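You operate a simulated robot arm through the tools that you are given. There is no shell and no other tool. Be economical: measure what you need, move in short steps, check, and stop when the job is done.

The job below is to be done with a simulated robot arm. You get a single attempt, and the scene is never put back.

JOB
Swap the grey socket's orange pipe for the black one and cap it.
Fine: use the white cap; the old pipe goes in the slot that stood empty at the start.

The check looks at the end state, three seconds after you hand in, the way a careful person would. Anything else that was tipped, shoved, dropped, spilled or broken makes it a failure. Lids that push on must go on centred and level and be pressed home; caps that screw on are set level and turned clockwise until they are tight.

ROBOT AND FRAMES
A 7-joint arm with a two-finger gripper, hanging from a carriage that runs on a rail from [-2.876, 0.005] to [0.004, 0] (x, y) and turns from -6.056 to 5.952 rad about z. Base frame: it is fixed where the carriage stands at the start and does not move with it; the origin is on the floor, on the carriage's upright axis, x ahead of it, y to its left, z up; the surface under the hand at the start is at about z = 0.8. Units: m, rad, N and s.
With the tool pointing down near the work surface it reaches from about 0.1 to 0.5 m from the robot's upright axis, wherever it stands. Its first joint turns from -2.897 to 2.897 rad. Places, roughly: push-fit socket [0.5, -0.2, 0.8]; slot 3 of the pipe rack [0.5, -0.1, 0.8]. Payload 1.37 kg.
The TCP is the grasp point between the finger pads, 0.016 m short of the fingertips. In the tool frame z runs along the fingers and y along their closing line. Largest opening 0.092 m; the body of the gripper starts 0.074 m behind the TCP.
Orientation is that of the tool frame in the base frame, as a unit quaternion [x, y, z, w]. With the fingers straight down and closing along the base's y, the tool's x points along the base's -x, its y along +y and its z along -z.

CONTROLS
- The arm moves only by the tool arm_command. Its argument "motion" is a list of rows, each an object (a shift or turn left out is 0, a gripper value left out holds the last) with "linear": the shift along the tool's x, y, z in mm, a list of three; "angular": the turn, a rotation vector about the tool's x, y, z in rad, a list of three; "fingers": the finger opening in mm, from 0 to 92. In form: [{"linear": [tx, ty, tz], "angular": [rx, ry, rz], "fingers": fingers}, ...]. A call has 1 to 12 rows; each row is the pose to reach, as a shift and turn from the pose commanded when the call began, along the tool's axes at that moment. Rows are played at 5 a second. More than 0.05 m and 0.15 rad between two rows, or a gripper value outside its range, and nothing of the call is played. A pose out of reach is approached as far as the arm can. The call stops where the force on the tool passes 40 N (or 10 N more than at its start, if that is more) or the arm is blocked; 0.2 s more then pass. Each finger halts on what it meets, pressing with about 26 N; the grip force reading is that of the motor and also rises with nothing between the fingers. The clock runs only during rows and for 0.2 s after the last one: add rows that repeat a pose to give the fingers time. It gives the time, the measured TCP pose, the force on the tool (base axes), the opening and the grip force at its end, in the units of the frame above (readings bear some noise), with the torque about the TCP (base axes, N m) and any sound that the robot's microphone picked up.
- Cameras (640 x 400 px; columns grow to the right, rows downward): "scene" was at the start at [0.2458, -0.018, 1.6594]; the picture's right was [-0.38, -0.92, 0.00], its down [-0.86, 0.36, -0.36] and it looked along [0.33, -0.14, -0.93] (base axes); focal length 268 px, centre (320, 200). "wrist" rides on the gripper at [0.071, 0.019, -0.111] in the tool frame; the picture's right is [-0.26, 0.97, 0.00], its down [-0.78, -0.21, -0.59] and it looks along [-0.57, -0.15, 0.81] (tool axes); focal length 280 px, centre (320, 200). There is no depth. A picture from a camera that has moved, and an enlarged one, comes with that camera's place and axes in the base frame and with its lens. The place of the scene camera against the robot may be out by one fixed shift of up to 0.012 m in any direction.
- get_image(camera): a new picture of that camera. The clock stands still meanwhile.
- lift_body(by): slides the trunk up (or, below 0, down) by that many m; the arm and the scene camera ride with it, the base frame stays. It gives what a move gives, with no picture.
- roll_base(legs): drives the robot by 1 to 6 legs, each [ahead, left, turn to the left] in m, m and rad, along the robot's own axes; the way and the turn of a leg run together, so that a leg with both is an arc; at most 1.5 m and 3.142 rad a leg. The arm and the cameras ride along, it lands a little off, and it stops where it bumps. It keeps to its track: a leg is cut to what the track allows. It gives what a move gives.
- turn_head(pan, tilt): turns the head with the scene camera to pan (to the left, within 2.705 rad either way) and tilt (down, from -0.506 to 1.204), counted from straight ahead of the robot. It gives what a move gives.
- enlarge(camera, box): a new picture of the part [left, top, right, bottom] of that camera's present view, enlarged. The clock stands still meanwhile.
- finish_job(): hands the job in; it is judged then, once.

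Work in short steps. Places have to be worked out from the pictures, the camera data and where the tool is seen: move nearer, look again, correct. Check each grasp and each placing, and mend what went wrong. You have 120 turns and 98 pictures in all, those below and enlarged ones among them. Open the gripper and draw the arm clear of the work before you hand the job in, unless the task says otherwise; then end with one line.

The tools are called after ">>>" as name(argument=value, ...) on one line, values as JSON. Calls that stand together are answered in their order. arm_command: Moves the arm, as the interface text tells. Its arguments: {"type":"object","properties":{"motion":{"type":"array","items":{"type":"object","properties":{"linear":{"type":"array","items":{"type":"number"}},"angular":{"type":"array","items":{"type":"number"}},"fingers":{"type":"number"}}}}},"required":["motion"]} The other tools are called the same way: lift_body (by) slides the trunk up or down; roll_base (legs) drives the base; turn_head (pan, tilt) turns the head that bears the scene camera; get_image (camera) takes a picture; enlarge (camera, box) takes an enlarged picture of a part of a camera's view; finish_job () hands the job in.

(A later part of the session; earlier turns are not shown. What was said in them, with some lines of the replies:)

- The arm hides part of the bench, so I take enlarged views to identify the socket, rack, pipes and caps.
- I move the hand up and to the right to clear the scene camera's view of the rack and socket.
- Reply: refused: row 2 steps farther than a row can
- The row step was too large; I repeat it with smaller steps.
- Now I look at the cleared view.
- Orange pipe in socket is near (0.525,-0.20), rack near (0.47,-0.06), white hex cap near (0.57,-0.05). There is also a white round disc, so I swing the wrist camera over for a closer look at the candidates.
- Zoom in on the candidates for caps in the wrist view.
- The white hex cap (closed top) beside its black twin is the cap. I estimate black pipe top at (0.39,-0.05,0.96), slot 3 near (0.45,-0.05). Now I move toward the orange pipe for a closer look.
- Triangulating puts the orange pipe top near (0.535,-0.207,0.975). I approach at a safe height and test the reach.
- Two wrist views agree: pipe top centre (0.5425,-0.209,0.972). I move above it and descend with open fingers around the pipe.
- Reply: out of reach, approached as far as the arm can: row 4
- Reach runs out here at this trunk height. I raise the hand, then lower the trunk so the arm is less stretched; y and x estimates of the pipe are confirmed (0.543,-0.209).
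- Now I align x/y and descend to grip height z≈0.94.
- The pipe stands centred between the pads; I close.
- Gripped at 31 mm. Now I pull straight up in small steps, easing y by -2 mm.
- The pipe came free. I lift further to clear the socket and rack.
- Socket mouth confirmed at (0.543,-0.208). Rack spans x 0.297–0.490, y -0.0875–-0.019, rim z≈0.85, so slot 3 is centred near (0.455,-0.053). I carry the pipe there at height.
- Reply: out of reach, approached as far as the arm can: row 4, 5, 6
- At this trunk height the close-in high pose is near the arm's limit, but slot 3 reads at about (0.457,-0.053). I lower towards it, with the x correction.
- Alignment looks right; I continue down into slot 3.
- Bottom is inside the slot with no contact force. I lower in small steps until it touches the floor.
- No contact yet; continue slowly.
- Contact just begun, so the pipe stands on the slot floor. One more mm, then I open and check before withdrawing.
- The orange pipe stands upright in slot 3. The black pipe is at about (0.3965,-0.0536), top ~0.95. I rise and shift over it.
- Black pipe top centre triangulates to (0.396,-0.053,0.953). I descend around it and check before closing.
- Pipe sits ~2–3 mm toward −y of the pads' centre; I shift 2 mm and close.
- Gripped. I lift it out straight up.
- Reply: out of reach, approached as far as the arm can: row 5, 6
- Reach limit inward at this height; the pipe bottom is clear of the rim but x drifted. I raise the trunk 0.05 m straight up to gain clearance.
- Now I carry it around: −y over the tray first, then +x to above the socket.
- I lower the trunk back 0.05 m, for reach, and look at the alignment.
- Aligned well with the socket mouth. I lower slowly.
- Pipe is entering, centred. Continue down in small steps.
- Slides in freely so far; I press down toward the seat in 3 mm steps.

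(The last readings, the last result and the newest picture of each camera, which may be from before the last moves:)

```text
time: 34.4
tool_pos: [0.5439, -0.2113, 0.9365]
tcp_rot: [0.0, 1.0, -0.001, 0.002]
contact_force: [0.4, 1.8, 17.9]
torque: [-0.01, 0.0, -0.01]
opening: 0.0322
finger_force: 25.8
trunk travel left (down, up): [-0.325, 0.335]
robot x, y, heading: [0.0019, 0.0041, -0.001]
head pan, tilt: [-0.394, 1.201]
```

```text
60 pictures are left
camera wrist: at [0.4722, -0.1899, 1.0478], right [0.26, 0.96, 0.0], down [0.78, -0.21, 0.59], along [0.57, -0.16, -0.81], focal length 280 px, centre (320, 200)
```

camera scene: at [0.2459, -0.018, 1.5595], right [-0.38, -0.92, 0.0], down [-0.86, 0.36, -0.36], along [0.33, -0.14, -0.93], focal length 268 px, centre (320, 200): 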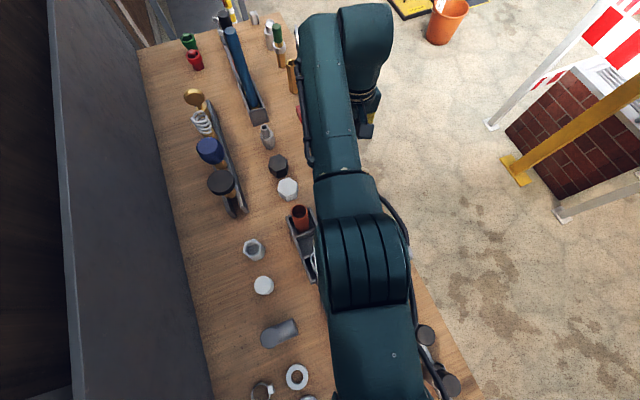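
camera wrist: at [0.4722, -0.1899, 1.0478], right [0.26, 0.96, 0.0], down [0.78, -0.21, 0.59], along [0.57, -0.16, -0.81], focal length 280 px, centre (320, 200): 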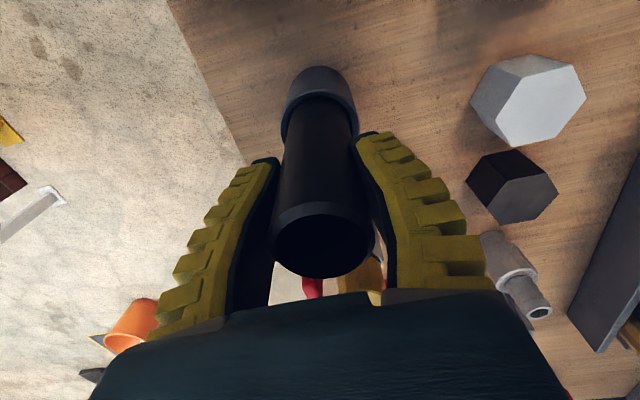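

18 N resistance at z≈0.9365: bottomed, with slight slip in the grip. I release, rise, and verify the pipe's top height.

>>> arm_command(motion=[{"linear": [0, 0, -1], "fingers": 50}, {"linear": [0, 0, -1], "fingers": 92}, {"linear": [0, 0, -1], "fingers": 92}, {"linear": [0, 0, -1], "fingers": 92}, {"linear": [0, 0, -25]}, {"linear": [0, 0, -60]}, {"linear": [0, 0, -60]}])

>>> get_image(camera="wrist")

```text
time: 36.0
tool_pos: [0.5402, -0.2102, 0.9949]
tcp_rot: [0.0, 1.0, -0.001, 0.0]
contact_force: [-0.7, 0.6, 0.7]
torque: [0.01, 0.02, 0.02]
opening: 0.092
finger_force: 0.1
trunk travel left (down, up): [-0.325, 0.335]
robot x, y, heading: [-0.0045, -0.0016, -0.0]
head pan, tilt: [-0.394, 1.201]
```

```text
59 pictures are left
camera wrist: at [0.4689, -0.1897, 1.1055], right [0.26, 0.97, 0.0], down [0.78, -0.21, 0.59], along [0.57, -0.15, -0.81], focal length 280 px, centre (320, 200)
```

wrist: 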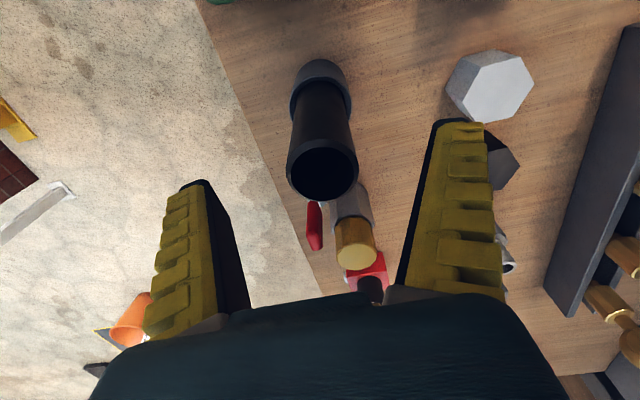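

The black pipe's top is at z≈0.972, same as the orange one had been: seated. White cap top triangulates to (0.572,-0.058,0.842). I rise and go over it to see its hex orientation.

>>> arm_command(motion=[{"linear": [0, 0, -30]}, {"linear": [0, 40, -35]}, {"linear": [0, 80, -35]}, {"linear": [0, 120, -35]}, {"linear": [-10, 152, -35]}, {"linear": [-10, 152, -35]}])

>>> get_image(camera="wrist")

>>> get_image(camera="scene")

```text
time: 37.4
tool_pos: [0.5536, -0.0566, 1.0317]
tcp_rot: [-0.001, 1.0, 0.0, 0.0]
contact_force: [0.2, -0.1, 0.4]
torque: [-0.03, -0.01, 0.02]
opening: 0.0918
finger_force: 0.0
trunk travel left (down, up): [-0.325, 0.335]
robot x, y, heading: [-0.002, -0.0005, 0.001]
head pan, tilt: [-0.394, 1.201]
```

```text
58 pictures are left
camera wrist: at [0.4814, -0.036, 1.1424], right [0.26, 0.96, 0.0], down [0.78, -0.21, 0.59], along [0.57, -0.15, -0.81], focal length 280 px, centre (320, 200)
```

wrist: 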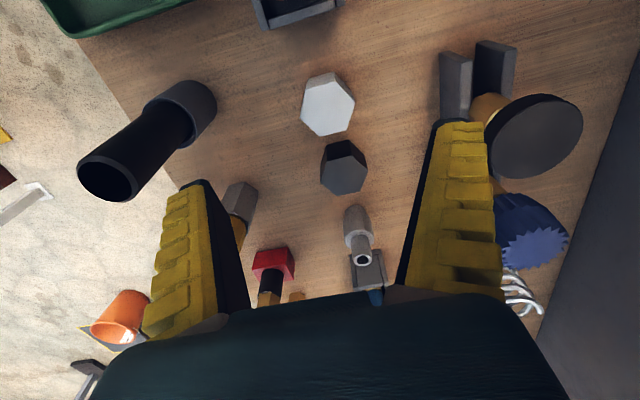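

```text
57 pictures are left
camera scene: at [0.2459, -0.0178, 1.5095], right [-0.38, -0.92, 0.0], down [-0.86, 0.36, -0.36], along [0.33, -0.14, -0.93], focal length 268 px, centre (320, 200)
```

scene: 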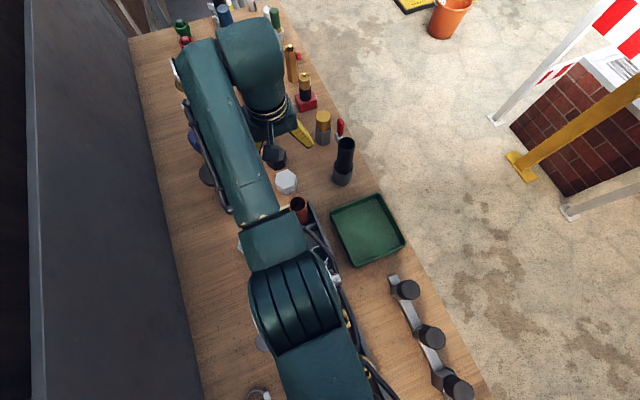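

Zoom on the white cap for its hex orientation.

>>> enlarge(camera="wrist", box=[280, 55, 376, 155])

```text
4.00 times, centred on (328, 105) of wrist
camera zoom: at [0.4814, -0.036, 1.1424], right [0.26, 0.96, 0.0], down [0.78, -0.21, 0.59], along [0.57, -0.15, -0.81], focal length 1122 px, centre (288, 580)
```

zoom: 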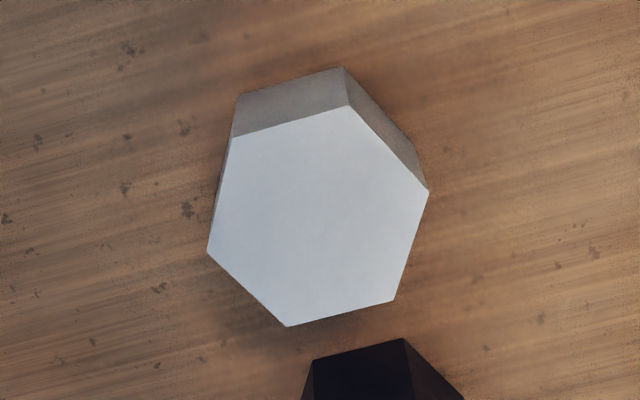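

Hex top-face vertices lie along ±y, flats 53 mm apart facing ±x and ±60°. So I turn the hand +30° about tool z to face a flat pair, moving over the cap (~0.576,-0.056).

>>> arm_command(motion=[{"linear": [-6, 0, 0], "angular": [0, 0, 0.131]}, {"linear": [-12, 0, 0], "angular": [0, 0, 0.262]}, {"linear": [-17, 0, 10], "angular": [0, 0, 0.393]}, {"linear": [-22, 1, 30], "angular": [0, 0, 0.5236]}, {"linear": [-22, 1, 60], "angular": [0, 0, 0.5236]}, {"linear": [-22, 1, 80], "angular": [0, 0, 0.5236]}, {"linear": [-22, 1, 80], "angular": [0, 0, 0.5236]}])

>>> get_image(camera="wrist")

```text
time: 39.0
tool_pos: [0.5741, -0.0568, 0.9516]
tcp_rot: [0.259, 0.966, -0.001, 0.0]
contact_force: [-0.3, -0.4, -1.2]
torque: [0.0, 0.02, 0.0]
opening: 0.0919
finger_force: 0.0
trunk travel left (down, up): [-0.325, 0.335]
robot x, y, heading: [-0.0027, 0.002, 0.0]
head pan, tilt: [-0.394, 1.201]
```

```text
55 pictures are left
camera wrist: at [0.5219, -0.0043, 1.0631], right [0.71, 0.7, 0.0], down [0.57, -0.57, 0.59], along [0.42, -0.42, -0.81], focal length 280 px, centre (320, 200)
```

wrist: 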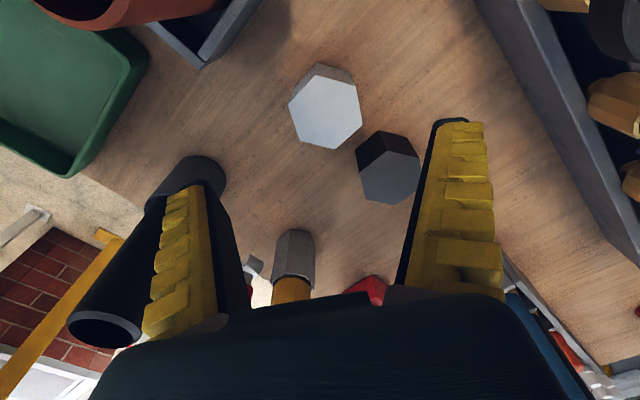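

Turn correct. Cap centre re-estimated at (0.576,-0.053); I correct along the closing line and descend partly.

>>> arm_command(motion=[{"linear": [0, 4, 20]}, {"linear": [0, 4, 50]}, {"linear": [0, 4, 75]}, {"linear": [0, 4, 75]}])

>>> get_image(camera="wrist")

```text
time: 40.0
tool_pos: [0.5771, -0.0535, 0.8764]
tcp_rot: [0.259, 0.966, 0.001, 0.0]
contact_force: [-0.5, -1.0, -0.3]
torque: [0.01, -0.01, 0.01]
opening: 0.092
finger_force: 0.0
trunk travel left (down, up): [-0.325, 0.335]
robot x, y, heading: [0.001, -0.0012, -0.002]
head pan, tilt: [-0.394, 1.201]
```

```text
54 pictures are left
camera wrist: at [0.5247, 0.0003, 0.987], right [0.71, 0.7, 0.0], down [0.57, -0.57, 0.59], along [0.42, -0.42, -0.81], focal length 280 px, centre (320, 200)
```

wrist: 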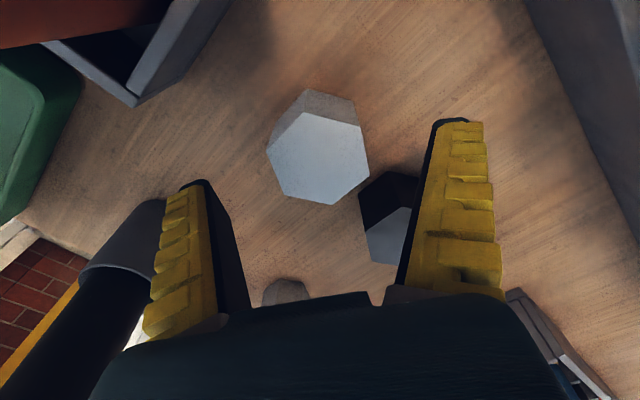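

Cap centre reads (0.577,-0.054): matches the tool, and flats face the fingers. I descend to z≈0.832.

>>> arm_command(motion=[{"linear": [0, 0, 15]}, {"linear": [0, 0, 30]}, {"linear": [0, 0, 40]}, {"linear": [0, 0, 44]}, {"linear": [0, 0, 44]}])

>>> get_image(camera="wrist")

```text
time: 41.2
tool_pos: [0.5661, -0.0534, 0.8378]
tcp_rot: [0.259, 0.966, 0.0, 0.0]
contact_force: [-0.7, -0.7, 0.8]
torque: [0.02, -0.02, 0.0]
opening: 0.0918
finger_force: 0.0
out of reach, approached as far as the arm can: row 2, 3, 4, 5
trunk travel left (down, up): [-0.325, 0.335]
robot x, y, heading: [-0.0019, 0.0006, 0.001]
head pan, tilt: [-0.394, 1.201]
```

```text
53 pictures are left
camera wrist: at [0.513, -0.0003, 0.9482], right [0.71, 0.7, 0.0], down [0.57, -0.57, 0.59], along [0.42, -0.42, -0.81], focal length 280 px, centre (320, 200)
```

wrist: 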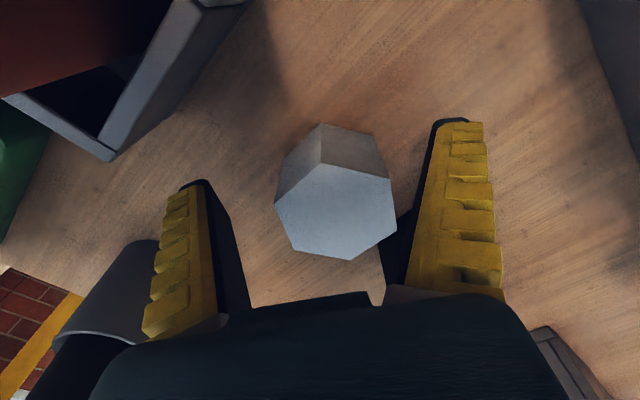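

Reach runs out just short. I rise 90 mm while restoring x, then lower the trunk 0.1 m.

>>> arm_command(motion=[{"linear": [0, 0, -40]}, {"linear": [-9.5, 5.5, -80]}, {"linear": [-9.5, 5.5, -110]}, {"linear": [-9.5, 5.5, -140]}, {"linear": [-9.5, 5.5, -140]}])

>>> lift_body(by=-0.1)

>>> get_image(camera="wrist")

>>> get_image(camera="scene")

```text
time: 42.4
tool_pos: [0.5747, -0.0531, 0.9789]
tcp_rot: [0.258, 0.966, -0.001, 0.0]
contact_force: [-0.3, -0.1, 0.7]
torque: [0.02, 0.04, 0.02]
opening: 0.092
finger_force: 0.1
trunk travel left (down, up): [-0.325, 0.335]
robot x, y, heading: [0.0007, -0.0005, -0.003]
head pan, tilt: [-0.394, 1.201]
```

```text
time: 43.7
tool_pos: [0.5758, -0.0527, 0.8788]
tcp_rot: [0.258, 0.966, 0.0, -0.001]
contact_force: [0.2, -0.5, 0.1]
torque: [-0.02, 0.04, 0.01]
opening: 0.0915
finger_force: 0.0
trunk travel left (down, up): [-0.225, 0.435]
robot x, y, heading: [-0.0011, -0.0004, -0.0]
head pan, tilt: [-0.394, 1.201]
```

```text
52 pictures are left
camera wrist: at [0.5231, 0.0005, 0.9894], right [0.71, 0.7, 0.0], down [0.57, -0.57, 0.59], along [0.42, -0.42, -0.81], focal length 280 px, centre (320, 200)
```

wrist: 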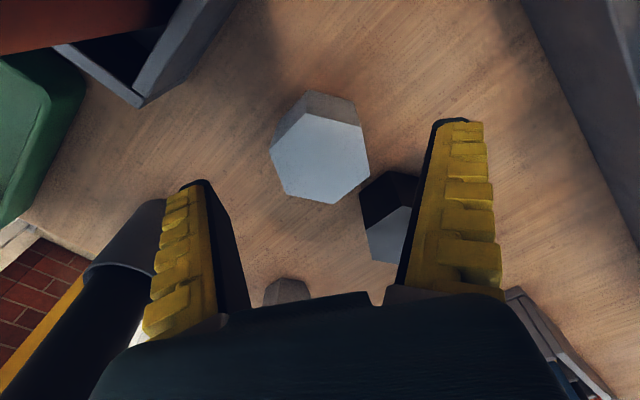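

```text
51 pictures are left
camera scene: at [0.2459, -0.018, 1.4095], right [-0.38, -0.92, 0.0], down [-0.86, 0.36, -0.36], along [0.33, -0.14, -0.93], focal length 268 px, centre (320, 200)
```

scene: 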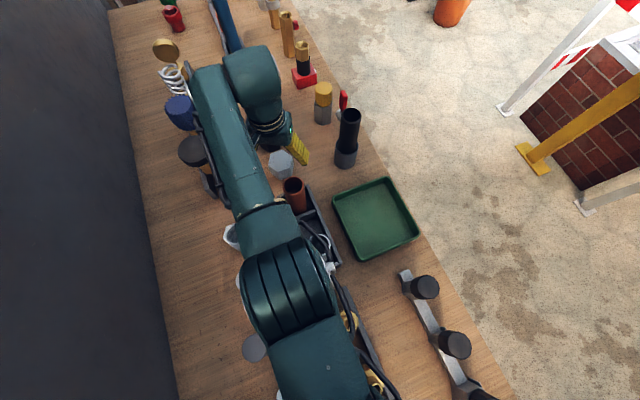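

Descend to grip height now.

>>> arm_command(motion=[{"linear": [-1, 0, 15]}, {"linear": [-1, 0, 30]}, {"linear": [-1, 0, 40]}, {"linear": [-1, 0, 46]}, {"linear": [-1, 0, 46]}])

>>> get_image(camera="wrist")

```text
time: 44.9
tool_pos: [0.577, -0.0516, 0.8317]
tcp_rot: [0.259, 0.966, 0.001, 0.0]
contact_force: [1.5, -0.7, 0.1]
torque: [0.02, -0.04, 0.0]
opening: 0.0919
finger_force: 0.1
trunk travel left (down, up): [-0.225, 0.435]
robot x, y, heading: [-0.0026, 0.0004, 0.0]
head pan, tilt: [-0.394, 1.201]
```

```text
50 pictures are left
camera wrist: at [0.5248, 0.0004, 0.9427], right [0.71, 0.7, 0.0], down [0.57, -0.57, 0.59], along [0.42, -0.42, -0.81], focal length 280 px, centre (320, 200)
```

wrist: 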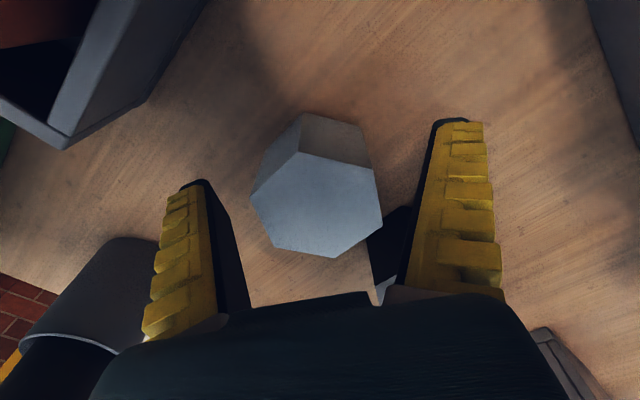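

Cap centred between pads. Closing on the flats.

>>> arm_command(motion=[{"linear": [0, -1.5, 0], "fingers": 70}, {"linear": [0, -1.5, 0], "fingers": 45}, {"linear": [0, -1.5, 0], "fingers": 45}, {"linear": [0, -1.5, 0], "fingers": 45}, {"linear": [0, -1.5, 0], "fingers": 45}])

>>> get_image(camera="wrist")

```text
time: 46.1
tool_pos: [0.5768, -0.0557, 0.8323]
tcp_rot: [0.259, 0.966, 0.0, 0.0]
contact_force: [-1.6, -0.6, 2.6]
torque: [0.05, 0.07, 0.01]
opening: 0.0501
finger_force: 25.8
trunk travel left (down, up): [-0.225, 0.435]
robot x, y, heading: [0.0003, 0.0007, 0.003]
head pan, tilt: [-0.394, 1.201]
```

```text
49 pictures are left
camera wrist: at [0.5245, -0.0011, 0.9429], right [0.71, 0.7, 0.0], down [0.57, -0.57, 0.59], along [0.42, -0.42, -0.81], focal length 280 px, centre (320, 200)
```

wrist: 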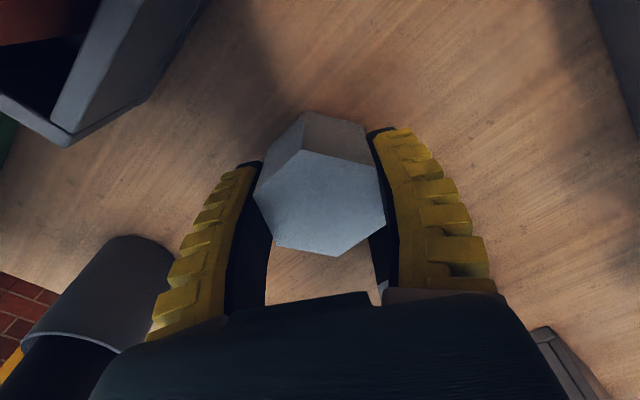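

Gripped at 50 mm across flats. I lift 100 mm, then raise the trunk 0.12 m.

>>> arm_command(motion=[{"linear": [0, 0, -15]}, {"linear": [0, 0, -40]}, {"linear": [0, 0, -70]}, {"linear": [0, 0, -100]}, {"linear": [0, 0, -100]}])

>>> lift_body(by=0.12)

>>> get_image(camera="wrist")

```text
time: 47.3
tool_pos: [0.5761, -0.0532, 0.9323]
tcp_rot: [0.26, 0.966, 0.0, 0.0]
contact_force: [1.5, -0.1, -0.3]
torque: [0.01, 0.0, 0.04]
opening: 0.0499
finger_force: 26.1
trunk travel left (down, up): [-0.225, 0.435]
robot x, y, heading: [0.0006, 0.0001, 0.005]
head pan, tilt: [-0.394, 1.201]
```

```text
time: 48.8
tool_pos: [0.5754, -0.0547, 1.052]
tcp_rot: [0.259, 0.966, 0.0, 0.0]
contact_force: [0.8, -0.1, 0.1]
torque: [-0.02, -0.01, 0.0]
opening: 0.0499
finger_force: 25.6
trunk travel left (down, up): [-0.345, 0.315]
robot x, y, heading: [-0.0022, 0.001, -0.001]
head pan, tilt: [-0.394, 1.201]
```

```text
48 pictures are left
camera wrist: at [0.5238, 0.0, 1.1635], right [0.71, 0.7, 0.0], down [0.57, -0.57, 0.59], along [0.42, -0.42, -0.81], focal length 280 px, centre (320, 200)
```

wrist: 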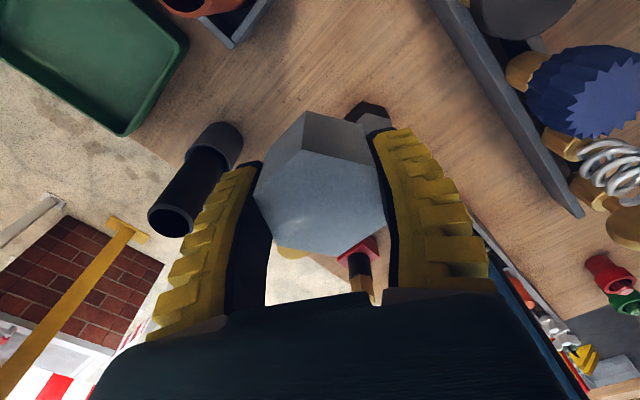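

Cap held securely. I wind the hand back −90° about tool z (to −60°) to have turning range for screwing.

>>> arm_command(motion=[{"angular": [0, 0, -0.143]}, {"angular": [0, 0, -0.286]}, {"angular": [0, 0, -0.428]}, {"angular": [0, 0, -0.571]}, {"angular": [0, 0, -0.714]}, {"angular": [0, 0, -0.857]}, {"angular": [0, 0, -1.0]}, {"angular": [0, 0, -1.142]}, {"angular": [0, 0, -1.285]}, {"angular": [0, 0, -1.428]}, {"angular": [0, 0, -1.5708]}, {"angular": [0, 0, -1.5708]}])

```text
time: 51.4
tool_pos: [0.576, -0.0528, 1.0525]
tcp_rot: [-0.501, 0.865, 0.001, 0.0]
contact_force: [-0.2, 0.0, -1.1]
torque: [0.0, -0.02, -0.03]
opening: 0.0497
finger_force: 26.0
trunk travel left (down, up): [-0.345, 0.315]
robot x, y, heading: [-0.0022, 0.0035, 0.003]
head pan, tilt: [-0.394, 1.201]
```

Rotated fine, still in reach. Now move over the pipe at (0.543,-0.209).

>>> arm_command(motion=[{"linear": [38, -12.5, 0]}, {"linear": [76, -25, 0]}, {"linear": [114, -37.5, 0]}, {"linear": [152, -50, 0]}, {"linear": [152, -50, 0]}])

>>> get_image(camera="wrist")

>>> enlarge(camera="scene", box=[240, 80, 440, 205])

```text
time: 52.6
tool_pos: [0.5456, -0.2098, 1.0518]
tcp_rot: [-0.501, 0.866, 0.0, 0.0]
contact_force: [-0.8, 0.9, -0.6]
torque: [0.03, 0.01, -0.01]
opening: 0.0499
finger_force: 25.5
trunk travel left (down, up): [-0.345, 0.315]
robot x, y, heading: [0.0013, -0.0038, -0.004]
head pan, tilt: [-0.394, 1.201]
```

```text
47 pictures are left
camera wrist: at [0.4916, -0.2597, 1.1627], right [-0.7, 0.71, 0.0], down [0.57, 0.57, 0.59], along [0.42, 0.42, -0.81], focal length 280 px, centre (320, 200)
```

wrist: 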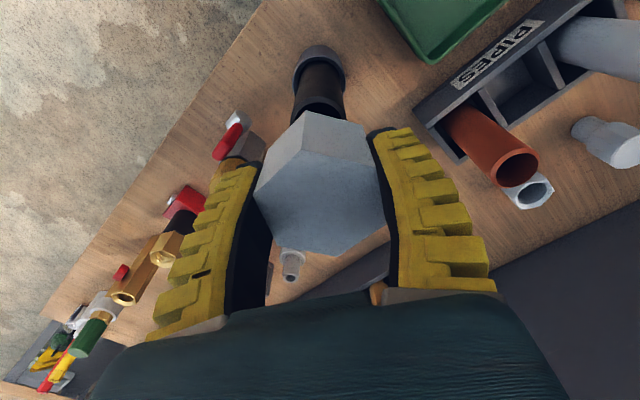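

```text
3.20 times, centred on (340, 142) of scene
camera zoom: at [0.2458, -0.0182, 1.5294], right [-0.38, -0.92, 0.0], down [-0.86, 0.36, -0.36], along [0.33, -0.14, -0.93], focal length 856 px, centre (256, 384)
```

zoom: 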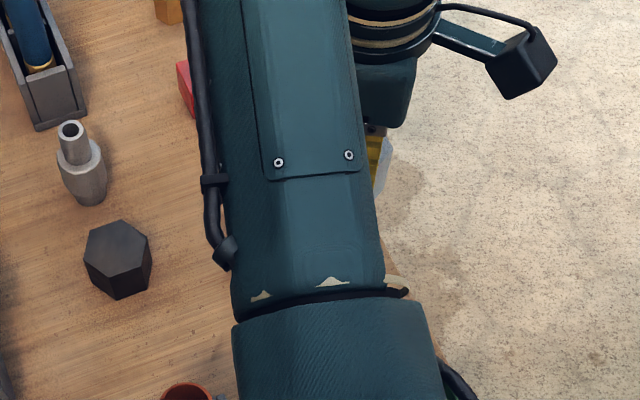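

Socket appears centred under the tool axis. I lower the trunk 0.03 m and zoom to check the cap/pipe alignment.

>>> lift_body(by=-0.03)

>>> enlarge(camera="wrist", box=[240, 20, 400, 120])

```text
time: 53.4
tool_pos: [0.543, -0.2078, 1.0217]
tcp_rot: [-0.5, 0.866, 0.0, 0.0]
contact_force: [0.8, -0.2, -0.8]
torque: [-0.03, 0.0, 0.0]
opening: 0.0498
finger_force: 26.3
trunk travel left (down, up): [-0.315, 0.345]
robot x, y, heading: [-0.0022, -0.0017, 0.001]
head pan, tilt: [-0.394, 1.201]
```

```text
4.00 times, centred on (320, 70) of wrist
camera zoom: at [0.4918, -0.2592, 1.1329], right [-0.7, 0.71, 0.0], down [0.57, 0.57, 0.59], along [0.42, 0.41, -0.81], focal length 1122 px, centre (320, 720)
```

zoom: 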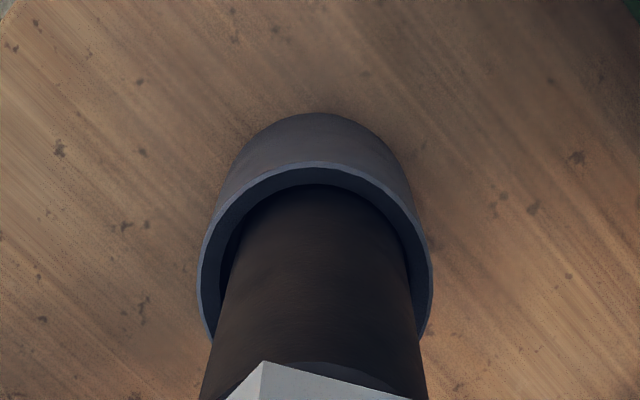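

Aligned within ~2 mm; small correction, then lower slowly until the cap meets the pipe (expected TCP z≈1.004).

>>> arm_command(motion=[{"linear": [2, -1, 0]}, {"linear": [2, -1, 4]}, {"linear": [2, -1, 8]}, {"linear": [2, -1, 12]}, {"linear": [2, -1, 15]}])

>>> get_image(camera="wrist")

```text
time: 54.6
tool_pos: [0.5435, -0.2104, 1.0075]
tcp_rot: [-0.5, 0.866, 0.0, 0.0]
contact_force: [0.5, -0.9, -0.5]
torque: [-0.01, 0.02, 0.0]
opening: 0.0497
finger_force: 26.1
trunk travel left (down, up): [-0.315, 0.345]
robot x, y, heading: [-0.0007, 0.0024, 0.002]
head pan, tilt: [-0.394, 1.201]
```

```text
44 pictures are left
camera wrist: at [0.491, -0.2617, 1.1182], right [-0.7, 0.71, 0.0], down [0.57, 0.57, 0.59], along [0.42, 0.41, -0.81], focal length 280 px, centre (320, 200)
```

wrist: 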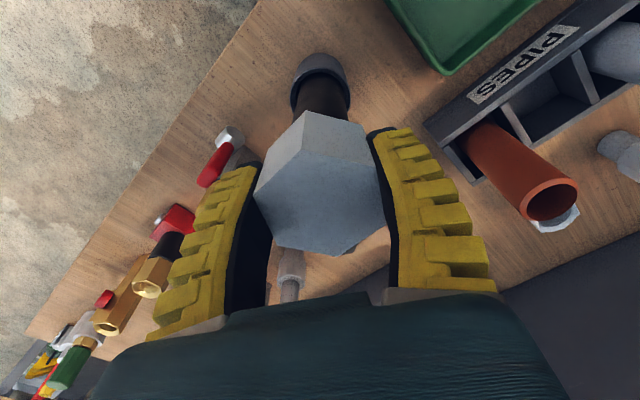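

Just above contact. I descend in 2 mm steps watching force.

>>> arm_command(motion=[{"linear": [0, 0, 2]}, {"linear": [0, 0, 4]}, {"linear": [0, 0, 6]}, {"linear": [0, 0, 8]}])

```text
time: 55.6
tool_pos: [0.5445, -0.2114, 1.0]
tcp_rot: [-0.5, 0.866, 0.001, 0.0]
contact_force: [0.4, 0.2, -0.9]
torque: [0.01, 0.0, 0.01]
opening: 0.0501
finger_force: 26.1
trunk travel left (down, up): [-0.315, 0.345]
robot x, y, heading: [-0.0022, -0.0022, 0.0]
head pan, tilt: [-0.394, 1.201]
```

>>> arm_command(motion=[{"linear": [0, 0, 2]}, {"linear": [0, 0, 4]}, {"linear": [0, 0, 6]}, {"linear": [0, 0, 8]}])

>>> enlarge(camera="wrist", box=[240, 40, 400, 140])

```text
time: 56.6
tool_pos: [0.5452, -0.2111, 0.9919]
tcp_rot: [-0.5, 0.866, 0.0, -0.001]
contact_force: [-0.2, 0.2, 0.4]
torque: [0.0, 0.01, 0.01]
opening: 0.0497
finger_force: 26.0
trunk travel left (down, up): [-0.315, 0.345]
robot x, y, heading: [0.0024, -0.0029, -0.003]
head pan, tilt: [-0.394, 1.201]
```

```text
4.00 times, centred on (320, 90) of wrist
camera zoom: at [0.4918, -0.2612, 1.1024], right [-0.7, 0.71, 0.0], down [0.57, 0.57, 0.59], along [0.42, 0.41, -0.81], focal length 1122 px, centre (320, 640)
```

zoom: 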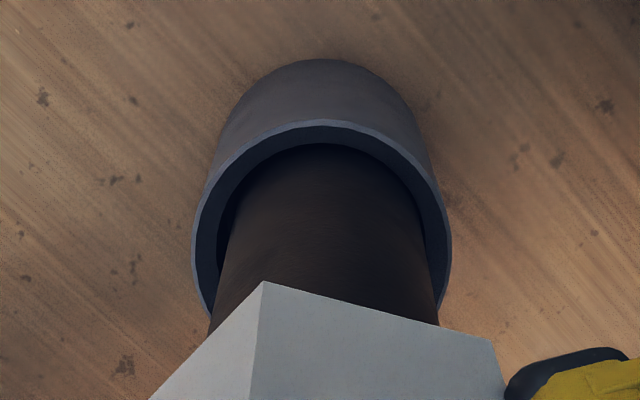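

No force; the cap is sliding over the pipe or just above it. Continue.

>>> arm_command(motion=[{"linear": [0, 0, 2]}, {"linear": [0, 0, 4]}, {"linear": [0, 0, 6]}, {"linear": [0, 0, 8]}])

```text
time: 57.6
tool_pos: [0.5442, -0.2109, 0.9827]
tcp_rot: [-0.501, 0.866, 0.001, -0.001]
contact_force: [0.4, 0.6, 0.0]
torque: [-0.04, 0.01, 0.01]
opening: 0.0496
finger_force: 26.4
trunk travel left (down, up): [-0.315, 0.345]
robot x, y, heading: [-0.0001, 0.001, -0.004]
head pan, tilt: [-0.394, 1.201]
```

>>> arm_command(motion=[{"linear": [0, 0, 2]}, {"linear": [0, 0, 4]}, {"linear": [0, 0, 6]}, {"linear": [0, 0, 8]}])

>>> get_image(camera="wrist")

```text
time: 58.6
tool_pos: [0.5464, -0.2113, 0.9754]
tcp_rot: [-0.5, 0.866, -0.001, 0.002]
contact_force: [-6.7, 3.4, 17.2]
torque: [0.06, 0.15, -0.02]
opening: 0.0509
finger_force: 25.8
trunk travel left (down, up): [-0.315, 0.345]
robot x, y, heading: [0.0018, -0.0028, -0.0]
head pan, tilt: [-0.394, 1.201]
```

```text
42 pictures are left
camera wrist: at [0.4924, -0.2616, 1.0873], right [-0.7, 0.71, 0.0], down [0.57, 0.57, 0.59], along [0.42, 0.41, -0.81], focal length 280 px, centre (320, 200)
```

wrist: 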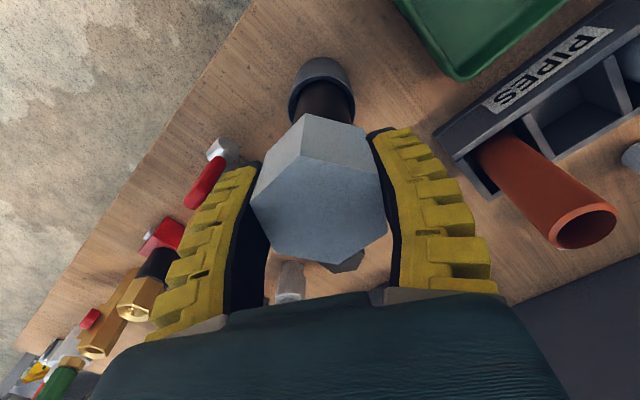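

The cap is over the pipe (~28 mm) with 17 N down and a ~7 N side force along +tool y. I ease sideways 2 mm to unload that and read again.

>>> arm_command(motion=[{"linear": [0, 1.5, -1]}, {"linear": [0, 2, -1]}, {"linear": [0, 2, -1]}])

```text
time: 59.4
tool_pos: [0.5442, -0.2103, 0.9768]
tcp_rot: [-0.5, 0.866, -0.001, 0.0]
contact_force: [1.9, -3.1, 7.7]
torque: [-0.07, -0.1, -0.03]
opening: 0.0504
finger_force: 26.4
trunk travel left (down, up): [-0.315, 0.345]
robot x, y, heading: [-0.0038, -0.0026, 0.004]
head pan, tilt: [-0.394, 1.201]
```

Side force now small with ~8 N down. I try turning clockwise (tool +z) by 0.5 rad to see whether it threads.

>>> arm_command(motion=[{"linear": [0, -0.5, 0.5], "angular": [0, 0, 0.13]}, {"linear": [0, -0.5, 0.5], "angular": [0, 0, 0.26]}, {"linear": [0, -0.5, 0.5], "angular": [0, 0, 0.39]}, {"linear": [0, -0.5, 0.5], "angular": [0, 0, 0.52]}])

>>> get_image(camera="wrist")

```text
time: 60.4
tool_pos: [0.5448, -0.2097, 0.9744]
tcp_rot: [-0.259, 0.966, 0.001, 0.001]
contact_force: [7.5, 4.0, -0.2]
torque: [-0.01, -0.01, 0.15]
opening: 0.0516
finger_force: 26.2
trunk travel left (down, up): [-0.315, 0.345]
robot x, y, heading: [-0.0005, -0.0006, 0.001]
head pan, tilt: [-0.394, 1.201]
```

```text
41 pictures are left
camera wrist: at [0.4732, -0.2269, 1.0853], right [-0.26, 0.97, 0.0], down [0.78, 0.21, 0.59], along [0.57, 0.15, -0.81], focal length 280 px, centre (320, 200)
```

wrist: 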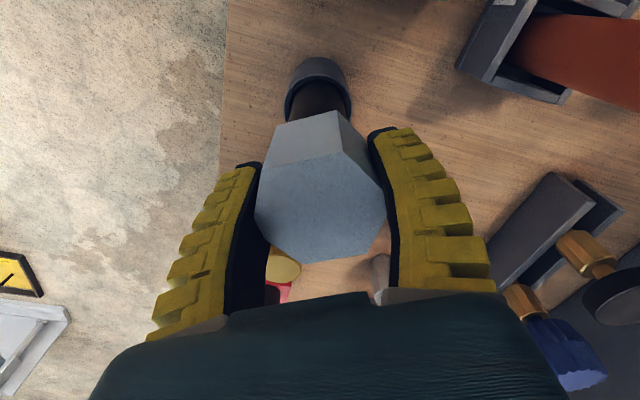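

The cap slipped somewhat within the fingers (hex no longer square to the pads). I open, rise and inspect.

>>> arm_command(motion=[{"fingers": 70}, {"fingers": 92}, {"fingers": 92}, {"linear": [0, 0, -30]}, {"linear": [0, 0, -65]}, {"linear": [0, 0, -65]}])

>>> get_image(camera="wrist")

>>> enlarge(camera="wrist", box=[270, 20, 380, 220])

```text
time: 61.8
tool_pos: [0.5425, -0.2103, 1.04]
tcp_rot: [-0.261, 0.965, 0.0, 0.0]
contact_force: [-0.1, 1.1, 0.5]
torque: [0.02, -0.01, 0.01]
opening: 0.0919
finger_force: 0.0
trunk travel left (down, up): [-0.315, 0.345]
robot x, y, heading: [-0.0033, 0.0, -0.0]
head pan, tilt: [-0.394, 1.201]
```

```text
40 pictures are left
camera wrist: at [0.4712, -0.2278, 1.1513], right [-0.26, 0.97, 0.0], down [0.78, 0.21, 0.59], along [0.57, 0.15, -0.81], focal length 280 px, centre (320, 200)
```

wrist: 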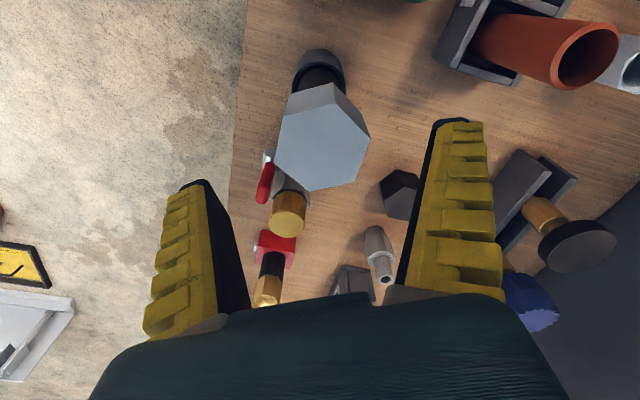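

```text
2.00 times, centred on (325, 120) of wrist
camera zoom: at [0.4712, -0.2278, 1.1513], right [-0.26, 0.97, 0.0], down [0.78, 0.21, 0.59], along [0.57, 0.15, -0.81], focal length 561 px, centre (310, 360)
```

zoom: 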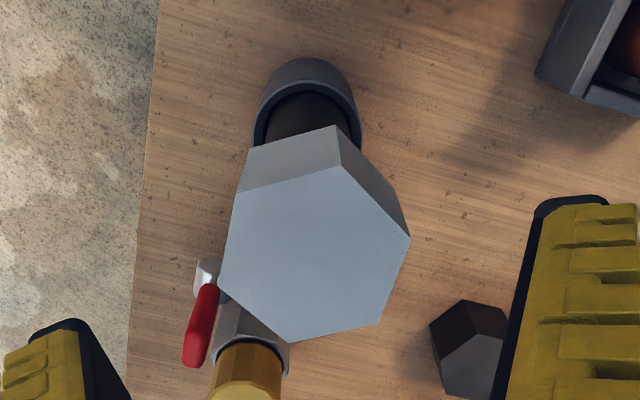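

Cap is level, about centred on the pipe, and did not turn in the world at all — it resists rotation. Its bottom is at ~0.943 (29 mm overlap). I close the fingers and press on its top to see whether it goes further.

>>> arm_command(motion=[{"fingers": 40}, {"fingers": 0}, {"fingers": 0}, {"fingers": 0}, {"fingers": 0}, {"linear": [0, 0, 15], "fingers": 0}, {"linear": [0, 0, 25], "fingers": 0}])

>>> get_image(camera="wrist")

```text
time: 63.4
tool_pos: [0.5437, -0.211, 1.0146]
tcp_rot: [-0.26, 0.965, 0.001, 0.0]
contact_force: [0.7, -0.3, -0.7]
torque: [-0.01, 0.01, 0.0]
opening: 0.0
finger_force: 25.8
trunk travel left (down, up): [-0.315, 0.345]
robot x, y, heading: [-0.0005, 0.0012, -0.002]
head pan, tilt: [-0.394, 1.201]
```

```text
38 pictures are left
camera wrist: at [0.4708, -0.2285, 1.126], right [-0.26, 0.97, 0.0], down [0.78, 0.21, 0.59], along [0.57, 0.15, -0.81], focal length 280 px, centre (320, 200)
```

wrist: 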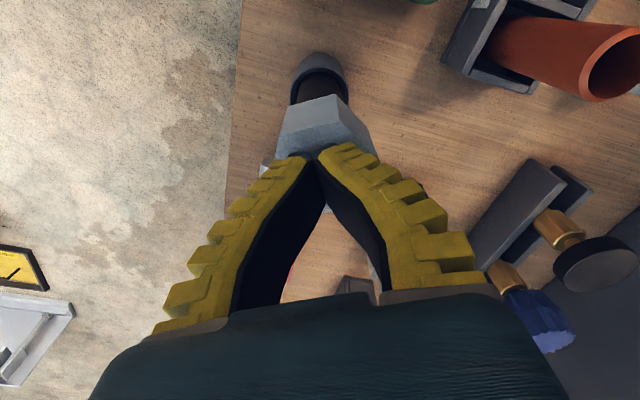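

Fingertips over the cap. I descend in small steps to press.

>>> arm_command(motion=[{"linear": [-1, 1, 3]}, {"linear": [-1, 1, 6]}, {"linear": [-1, 1, 9]}, {"linear": [-1, 1, 12]}, {"linear": [-1, 1, 14]}, {"linear": [-1, 1, 16]}])

```text
time: 64.8
tool_pos: [0.5469, -0.2107, 1.0033]
tcp_rot: [-0.259, 0.966, -0.004, 0.004]
contact_force: [-8.1, 1.8, 38.1]
torque: [-0.04, 0.21, -0.05]
opening: 0.006
finger_force: 25.6
trunk travel left (down, up): [-0.315, 0.345]
robot x, y, heading: [-0.0034, 0.0016, 0.004]
head pan, tilt: [-0.394, 1.201]
```

Cap top is at 0.987 and doesn't yield to 38 N, so it isn't a plain push. During the twist the fingers slipped until the hex's corners lay in the pads; I'll regrip corner-on at this angle (a positive grip) and turn clockwise.

>>> arm_command(motion=[{"linear": [0, -1, -20], "fingers": 0}, {"linear": [0, -1, -40], "fingers": 60}, {"linear": [0, -1, -40], "fingers": 92}, {"linear": [0, -1, -40], "fingers": 92}, {"linear": [0, -1, -40], "fingers": 92}])

>>> enlarge(camera="wrist", box=[230, 20, 430, 220])

```text
time: 66.0
tool_pos: [0.5434, -0.2105, 1.0386]
tcp_rot: [-0.261, 0.965, 0.0, 0.0]
contact_force: [0.2, -0.4, 1.4]
torque: [-0.01, -0.02, -0.01]
opening: 0.092
finger_force: 0.0
trunk travel left (down, up): [-0.315, 0.345]
robot x, y, heading: [-0.0032, -0.0039, -0.005]
head pan, tilt: [-0.394, 1.201]
```

```text
2.00 times, centred on (330, 120) of wrist
camera zoom: at [0.4725, -0.2277, 1.1498], right [-0.26, 0.97, 0.0], down [0.78, 0.21, 0.59], along [0.57, 0.15, -0.81], focal length 561 px, centre (300, 360)
```

zoom: 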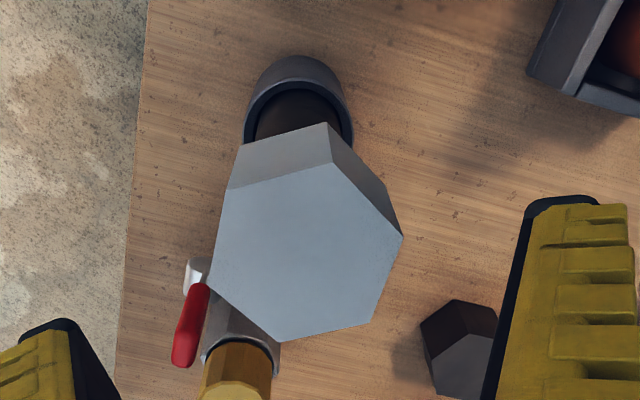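

Cap unmoved by pressing. I descend, grip corner-on, and check.

>>> arm_command(motion=[{"linear": [0, 0, 25]}, {"linear": [0, 0, 45]}, {"linear": [0, 0, 63]}, {"linear": [0, 0, 63], "fingers": 70}, {"linear": [0, 0, 63], "fingers": 45}, {"linear": [0, 0, 63], "fingers": 45}, {"linear": [0, 0, 63], "fingers": 45}, {"linear": [0, 0, 63], "fingers": 45}])

>>> get_image(camera="wrist")

```text
time: 67.8
tool_pos: [0.5442, -0.2094, 0.9776]
tcp_rot: [-0.262, 0.965, 0.0, 0.001]
contact_force: [5.2, 5.5, -2.0]
torque: [0.02, 0.01, 0.01]
opening: 0.0511
finger_force: 26.5
trunk travel left (down, up): [-0.315, 0.345]
robot x, y, heading: [-0.0008, 0.0005, -0.003]
head pan, tilt: [-0.394, 1.201]
```

```text
36 pictures are left
camera wrist: at [0.4733, -0.2273, 1.0879], right [-0.26, 0.97, 0.0], down [0.78, 0.21, 0.59], along [0.57, 0.15, -0.81], focal length 280 px, centre (320, 200)
```

wrist: 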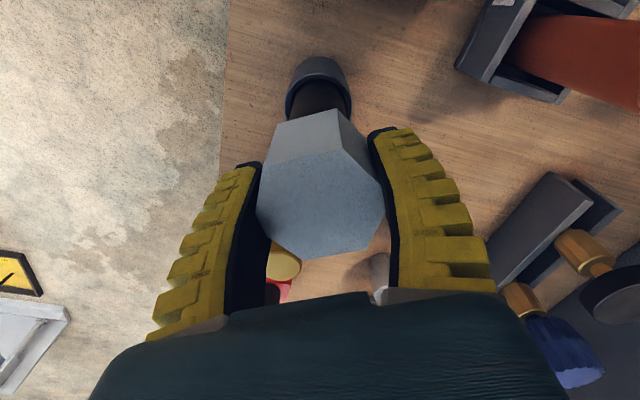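

Gripped. I relieve the side load by ~1 mm and turn clockwise 0.6 rad slowly, then look at whether the hex turned.

>>> arm_command(motion=[{"linear": [-1.4, 0.4, 0]}, {"linear": [-1.4, 0.4, 0], "angular": [0, 0, 0.1]}, {"linear": [-1.4, 0.4, 0], "angular": [0, 0, 0.2]}, {"linear": [-1.4, 0.4, 0], "angular": [0, 0, 0.3]}])

>>> get_image(camera="wrist")

```text
time: 68.8
tool_pos: [0.5459, -0.2084, 0.9769]
tcp_rot: [-0.118, 0.993, 0.0, 0.001]
contact_force: [1.5, -0.8, -0.4]
torque: [-0.07, 0.02, 4.47]
opening: 0.0568
finger_force: 26.6
trunk travel left (down, up): [-0.315, 0.345]
robot x, y, heading: [0.0008, -0.0014, 0.005]
head pan, tilt: [-0.394, 1.201]
```

```text
35 pictures are left
camera wrist: at [0.4716, -0.2053, 1.0878], right [0.03, 1.0, 0.0], down [0.81, -0.02, 0.59], along [0.59, -0.02, -0.81], focal length 280 px, centre (320, 200)
```

wrist: 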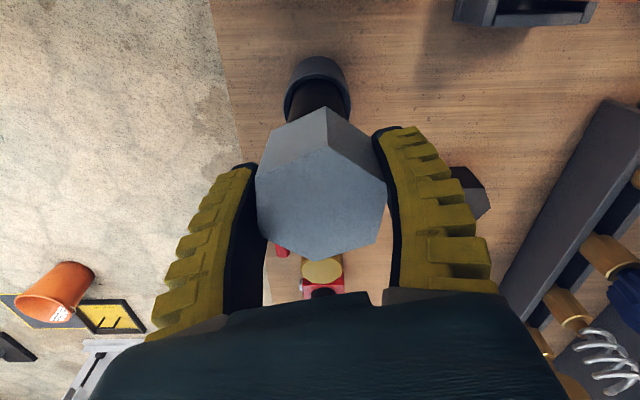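

Torque reached 4.5 N·m about z while the hex stayed put: the cap is tight against turning, and it did not yield to pressing either. I unwind the hand, open, rise and verify the cap and pipe.

>>> arm_command(motion=[{"angular": [0, 0, -0.1]}, {"angular": [0, 0, -0.2]}, {"angular": [0, 0, -0.3]}, {"angular": [0, 0, -0.3], "fingers": 70}, {"angular": [0, 0, -0.3], "fingers": 92}, {"angular": [0, 0, -0.3], "fingers": 92}, {"linear": [0, 0, -30], "angular": [0, 0, -0.3]}, {"linear": [0, 0, -62], "angular": [0, 0, -0.3]}, {"linear": [0, 0, -62], "angular": [0, 0, -0.3]}])

>>> enlarge(camera="wrist", box=[230, 20, 430, 220])

```text
time: 70.8
tool_pos: [0.5448, -0.2102, 1.0386]
tcp_rot: [-0.26, 0.965, 0.0, 0.001]
contact_force: [0.6, -0.5, 0.6]
torque: [-0.01, 0.02, -0.02]
opening: 0.092
finger_force: 0.0
trunk travel left (down, up): [-0.315, 0.345]
robot x, y, heading: [0.0012, -0.0007, -0.002]
head pan, tilt: [-0.394, 1.201]
```

```text
2.00 times, centred on (330, 120) of wrist
camera zoom: at [0.4738, -0.2285, 1.149], right [-0.26, 0.97, 0.0], down [0.78, 0.21, 0.59], along [0.57, 0.15, -0.81], focal length 561 px, centre (300, 360)
```

zoom: 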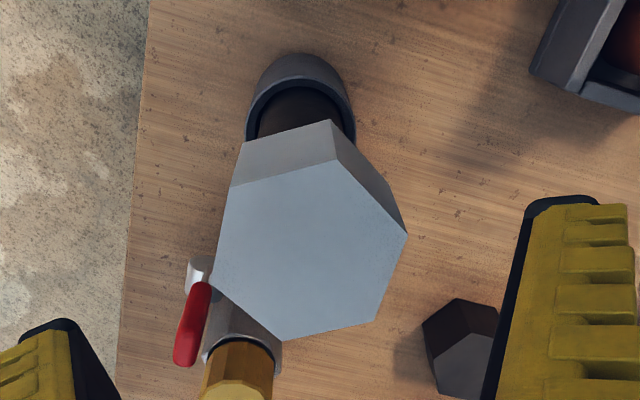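

Cap sits unchanged and level. I withdraw the hand back and right to see the assembly from the scene camera.

>>> arm_command(motion=[{"linear": [0, 0, -40]}, {"linear": [30, 0, -70]}, {"linear": [70, 0, -80]}, {"linear": [110, 0, -80]}, {"linear": [150, -20, -80]}, {"linear": [180, -50, -80]}, {"linear": [200, -80, -80]}, {"linear": [210, -110, -80]}])

>>> get_image(camera="scene")

>>> get_image(camera="wrist")

```text
time: 72.6
tool_pos: [0.4194, -0.4085, 1.1165]
tcp_rot: [-0.26, 0.966, 0.0, 0.0]
contact_force: [-0.9, 0.7, 0.3]
torque: [0.0, -0.02, 0.01]
opening: 0.0919
finger_force: 0.0
trunk travel left (down, up): [-0.315, 0.345]
robot x, y, heading: [0.0006, 0.0024, 0.002]
head pan, tilt: [-0.394, 1.201]
```

```text
33 pictures are left
camera scene: at [0.2458, -0.0179, 1.4994], right [-0.38, -0.92, 0.0], down [-0.86, 0.36, -0.36], along [0.33, -0.14, -0.93], focal length 268 px, centre (320, 200)
```

scene: 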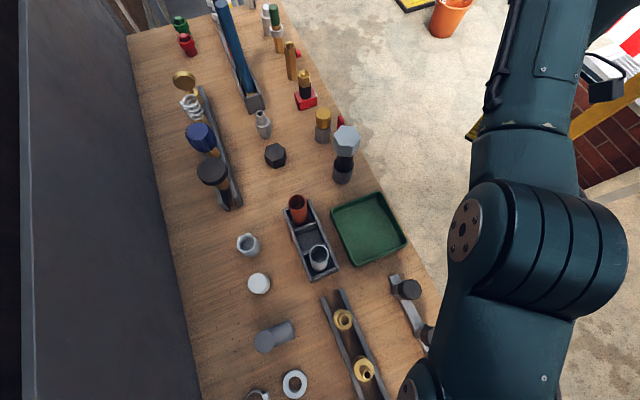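

```text
32 pictures are left
camera wrist: at [0.3473, -0.4272, 1.229], right [-0.26, 0.97, 0.0], down [0.78, 0.21, 0.59], along [0.57, 0.15, -0.81], focal length 280 px, centre (320, 200)
```

wrist: 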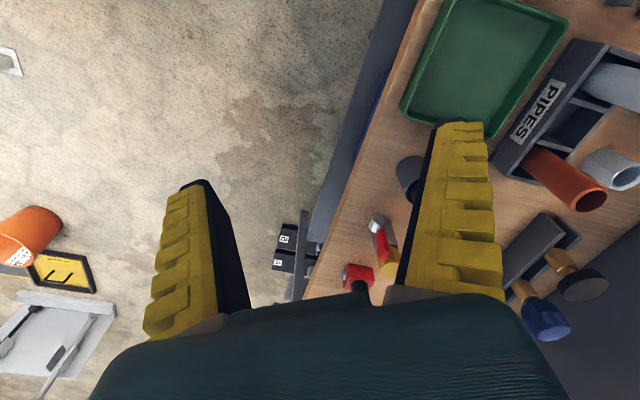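

Zoom on the assembly and rack.

>>> enlarge(camera="scene", box=[300, 100, 400, 200])

>>> enlarge(camera="scene", box=[240, 130, 400, 290])

```text
4.00 times, centred on (350, 150) of scene
camera zoom: at [0.2458, -0.0179, 1.4994], right [-0.38, -0.92, 0.0], down [-0.86, 0.36, -0.36], along [0.33, -0.14, -0.93], focal length 1070 px, centre (200, 400)
```

zoom: 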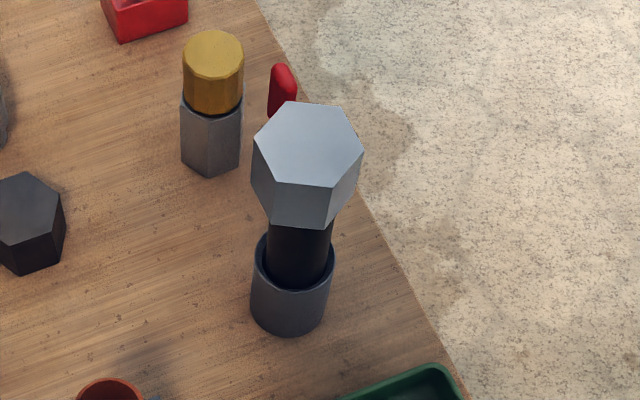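

```text
2.50 times, centred on (320, 210) of scene
camera zoom: at [0.2458, -0.0179, 1.4994], right [-0.38, -0.92, 0.0], down [-0.86, 0.36, -0.36], along [0.33, -0.14, -0.93], focal length 669 px, centre (320, 175)
```

zoom: 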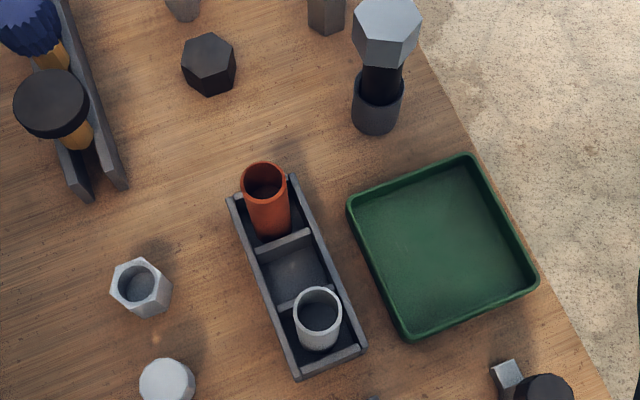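

The final view shows the orange pipe upright in slot 3. The black pipe is seated in the grey socket with the white cap level and centred on top, and nothing else has moved. The gripper is open and clear, so I hand the job in.

>>> finish_job()

```text
The job is handed in.
```

The job is handed in: the black pipe is in the grey socket, the white cap is level on top, and the orange pipe stands in slot 3. The cap did not move under 38 N of pressing and did not turn clockwise at about 4.5 N·m, so I took it as home. I could not tell whether it is a push-on or a screw-on type.
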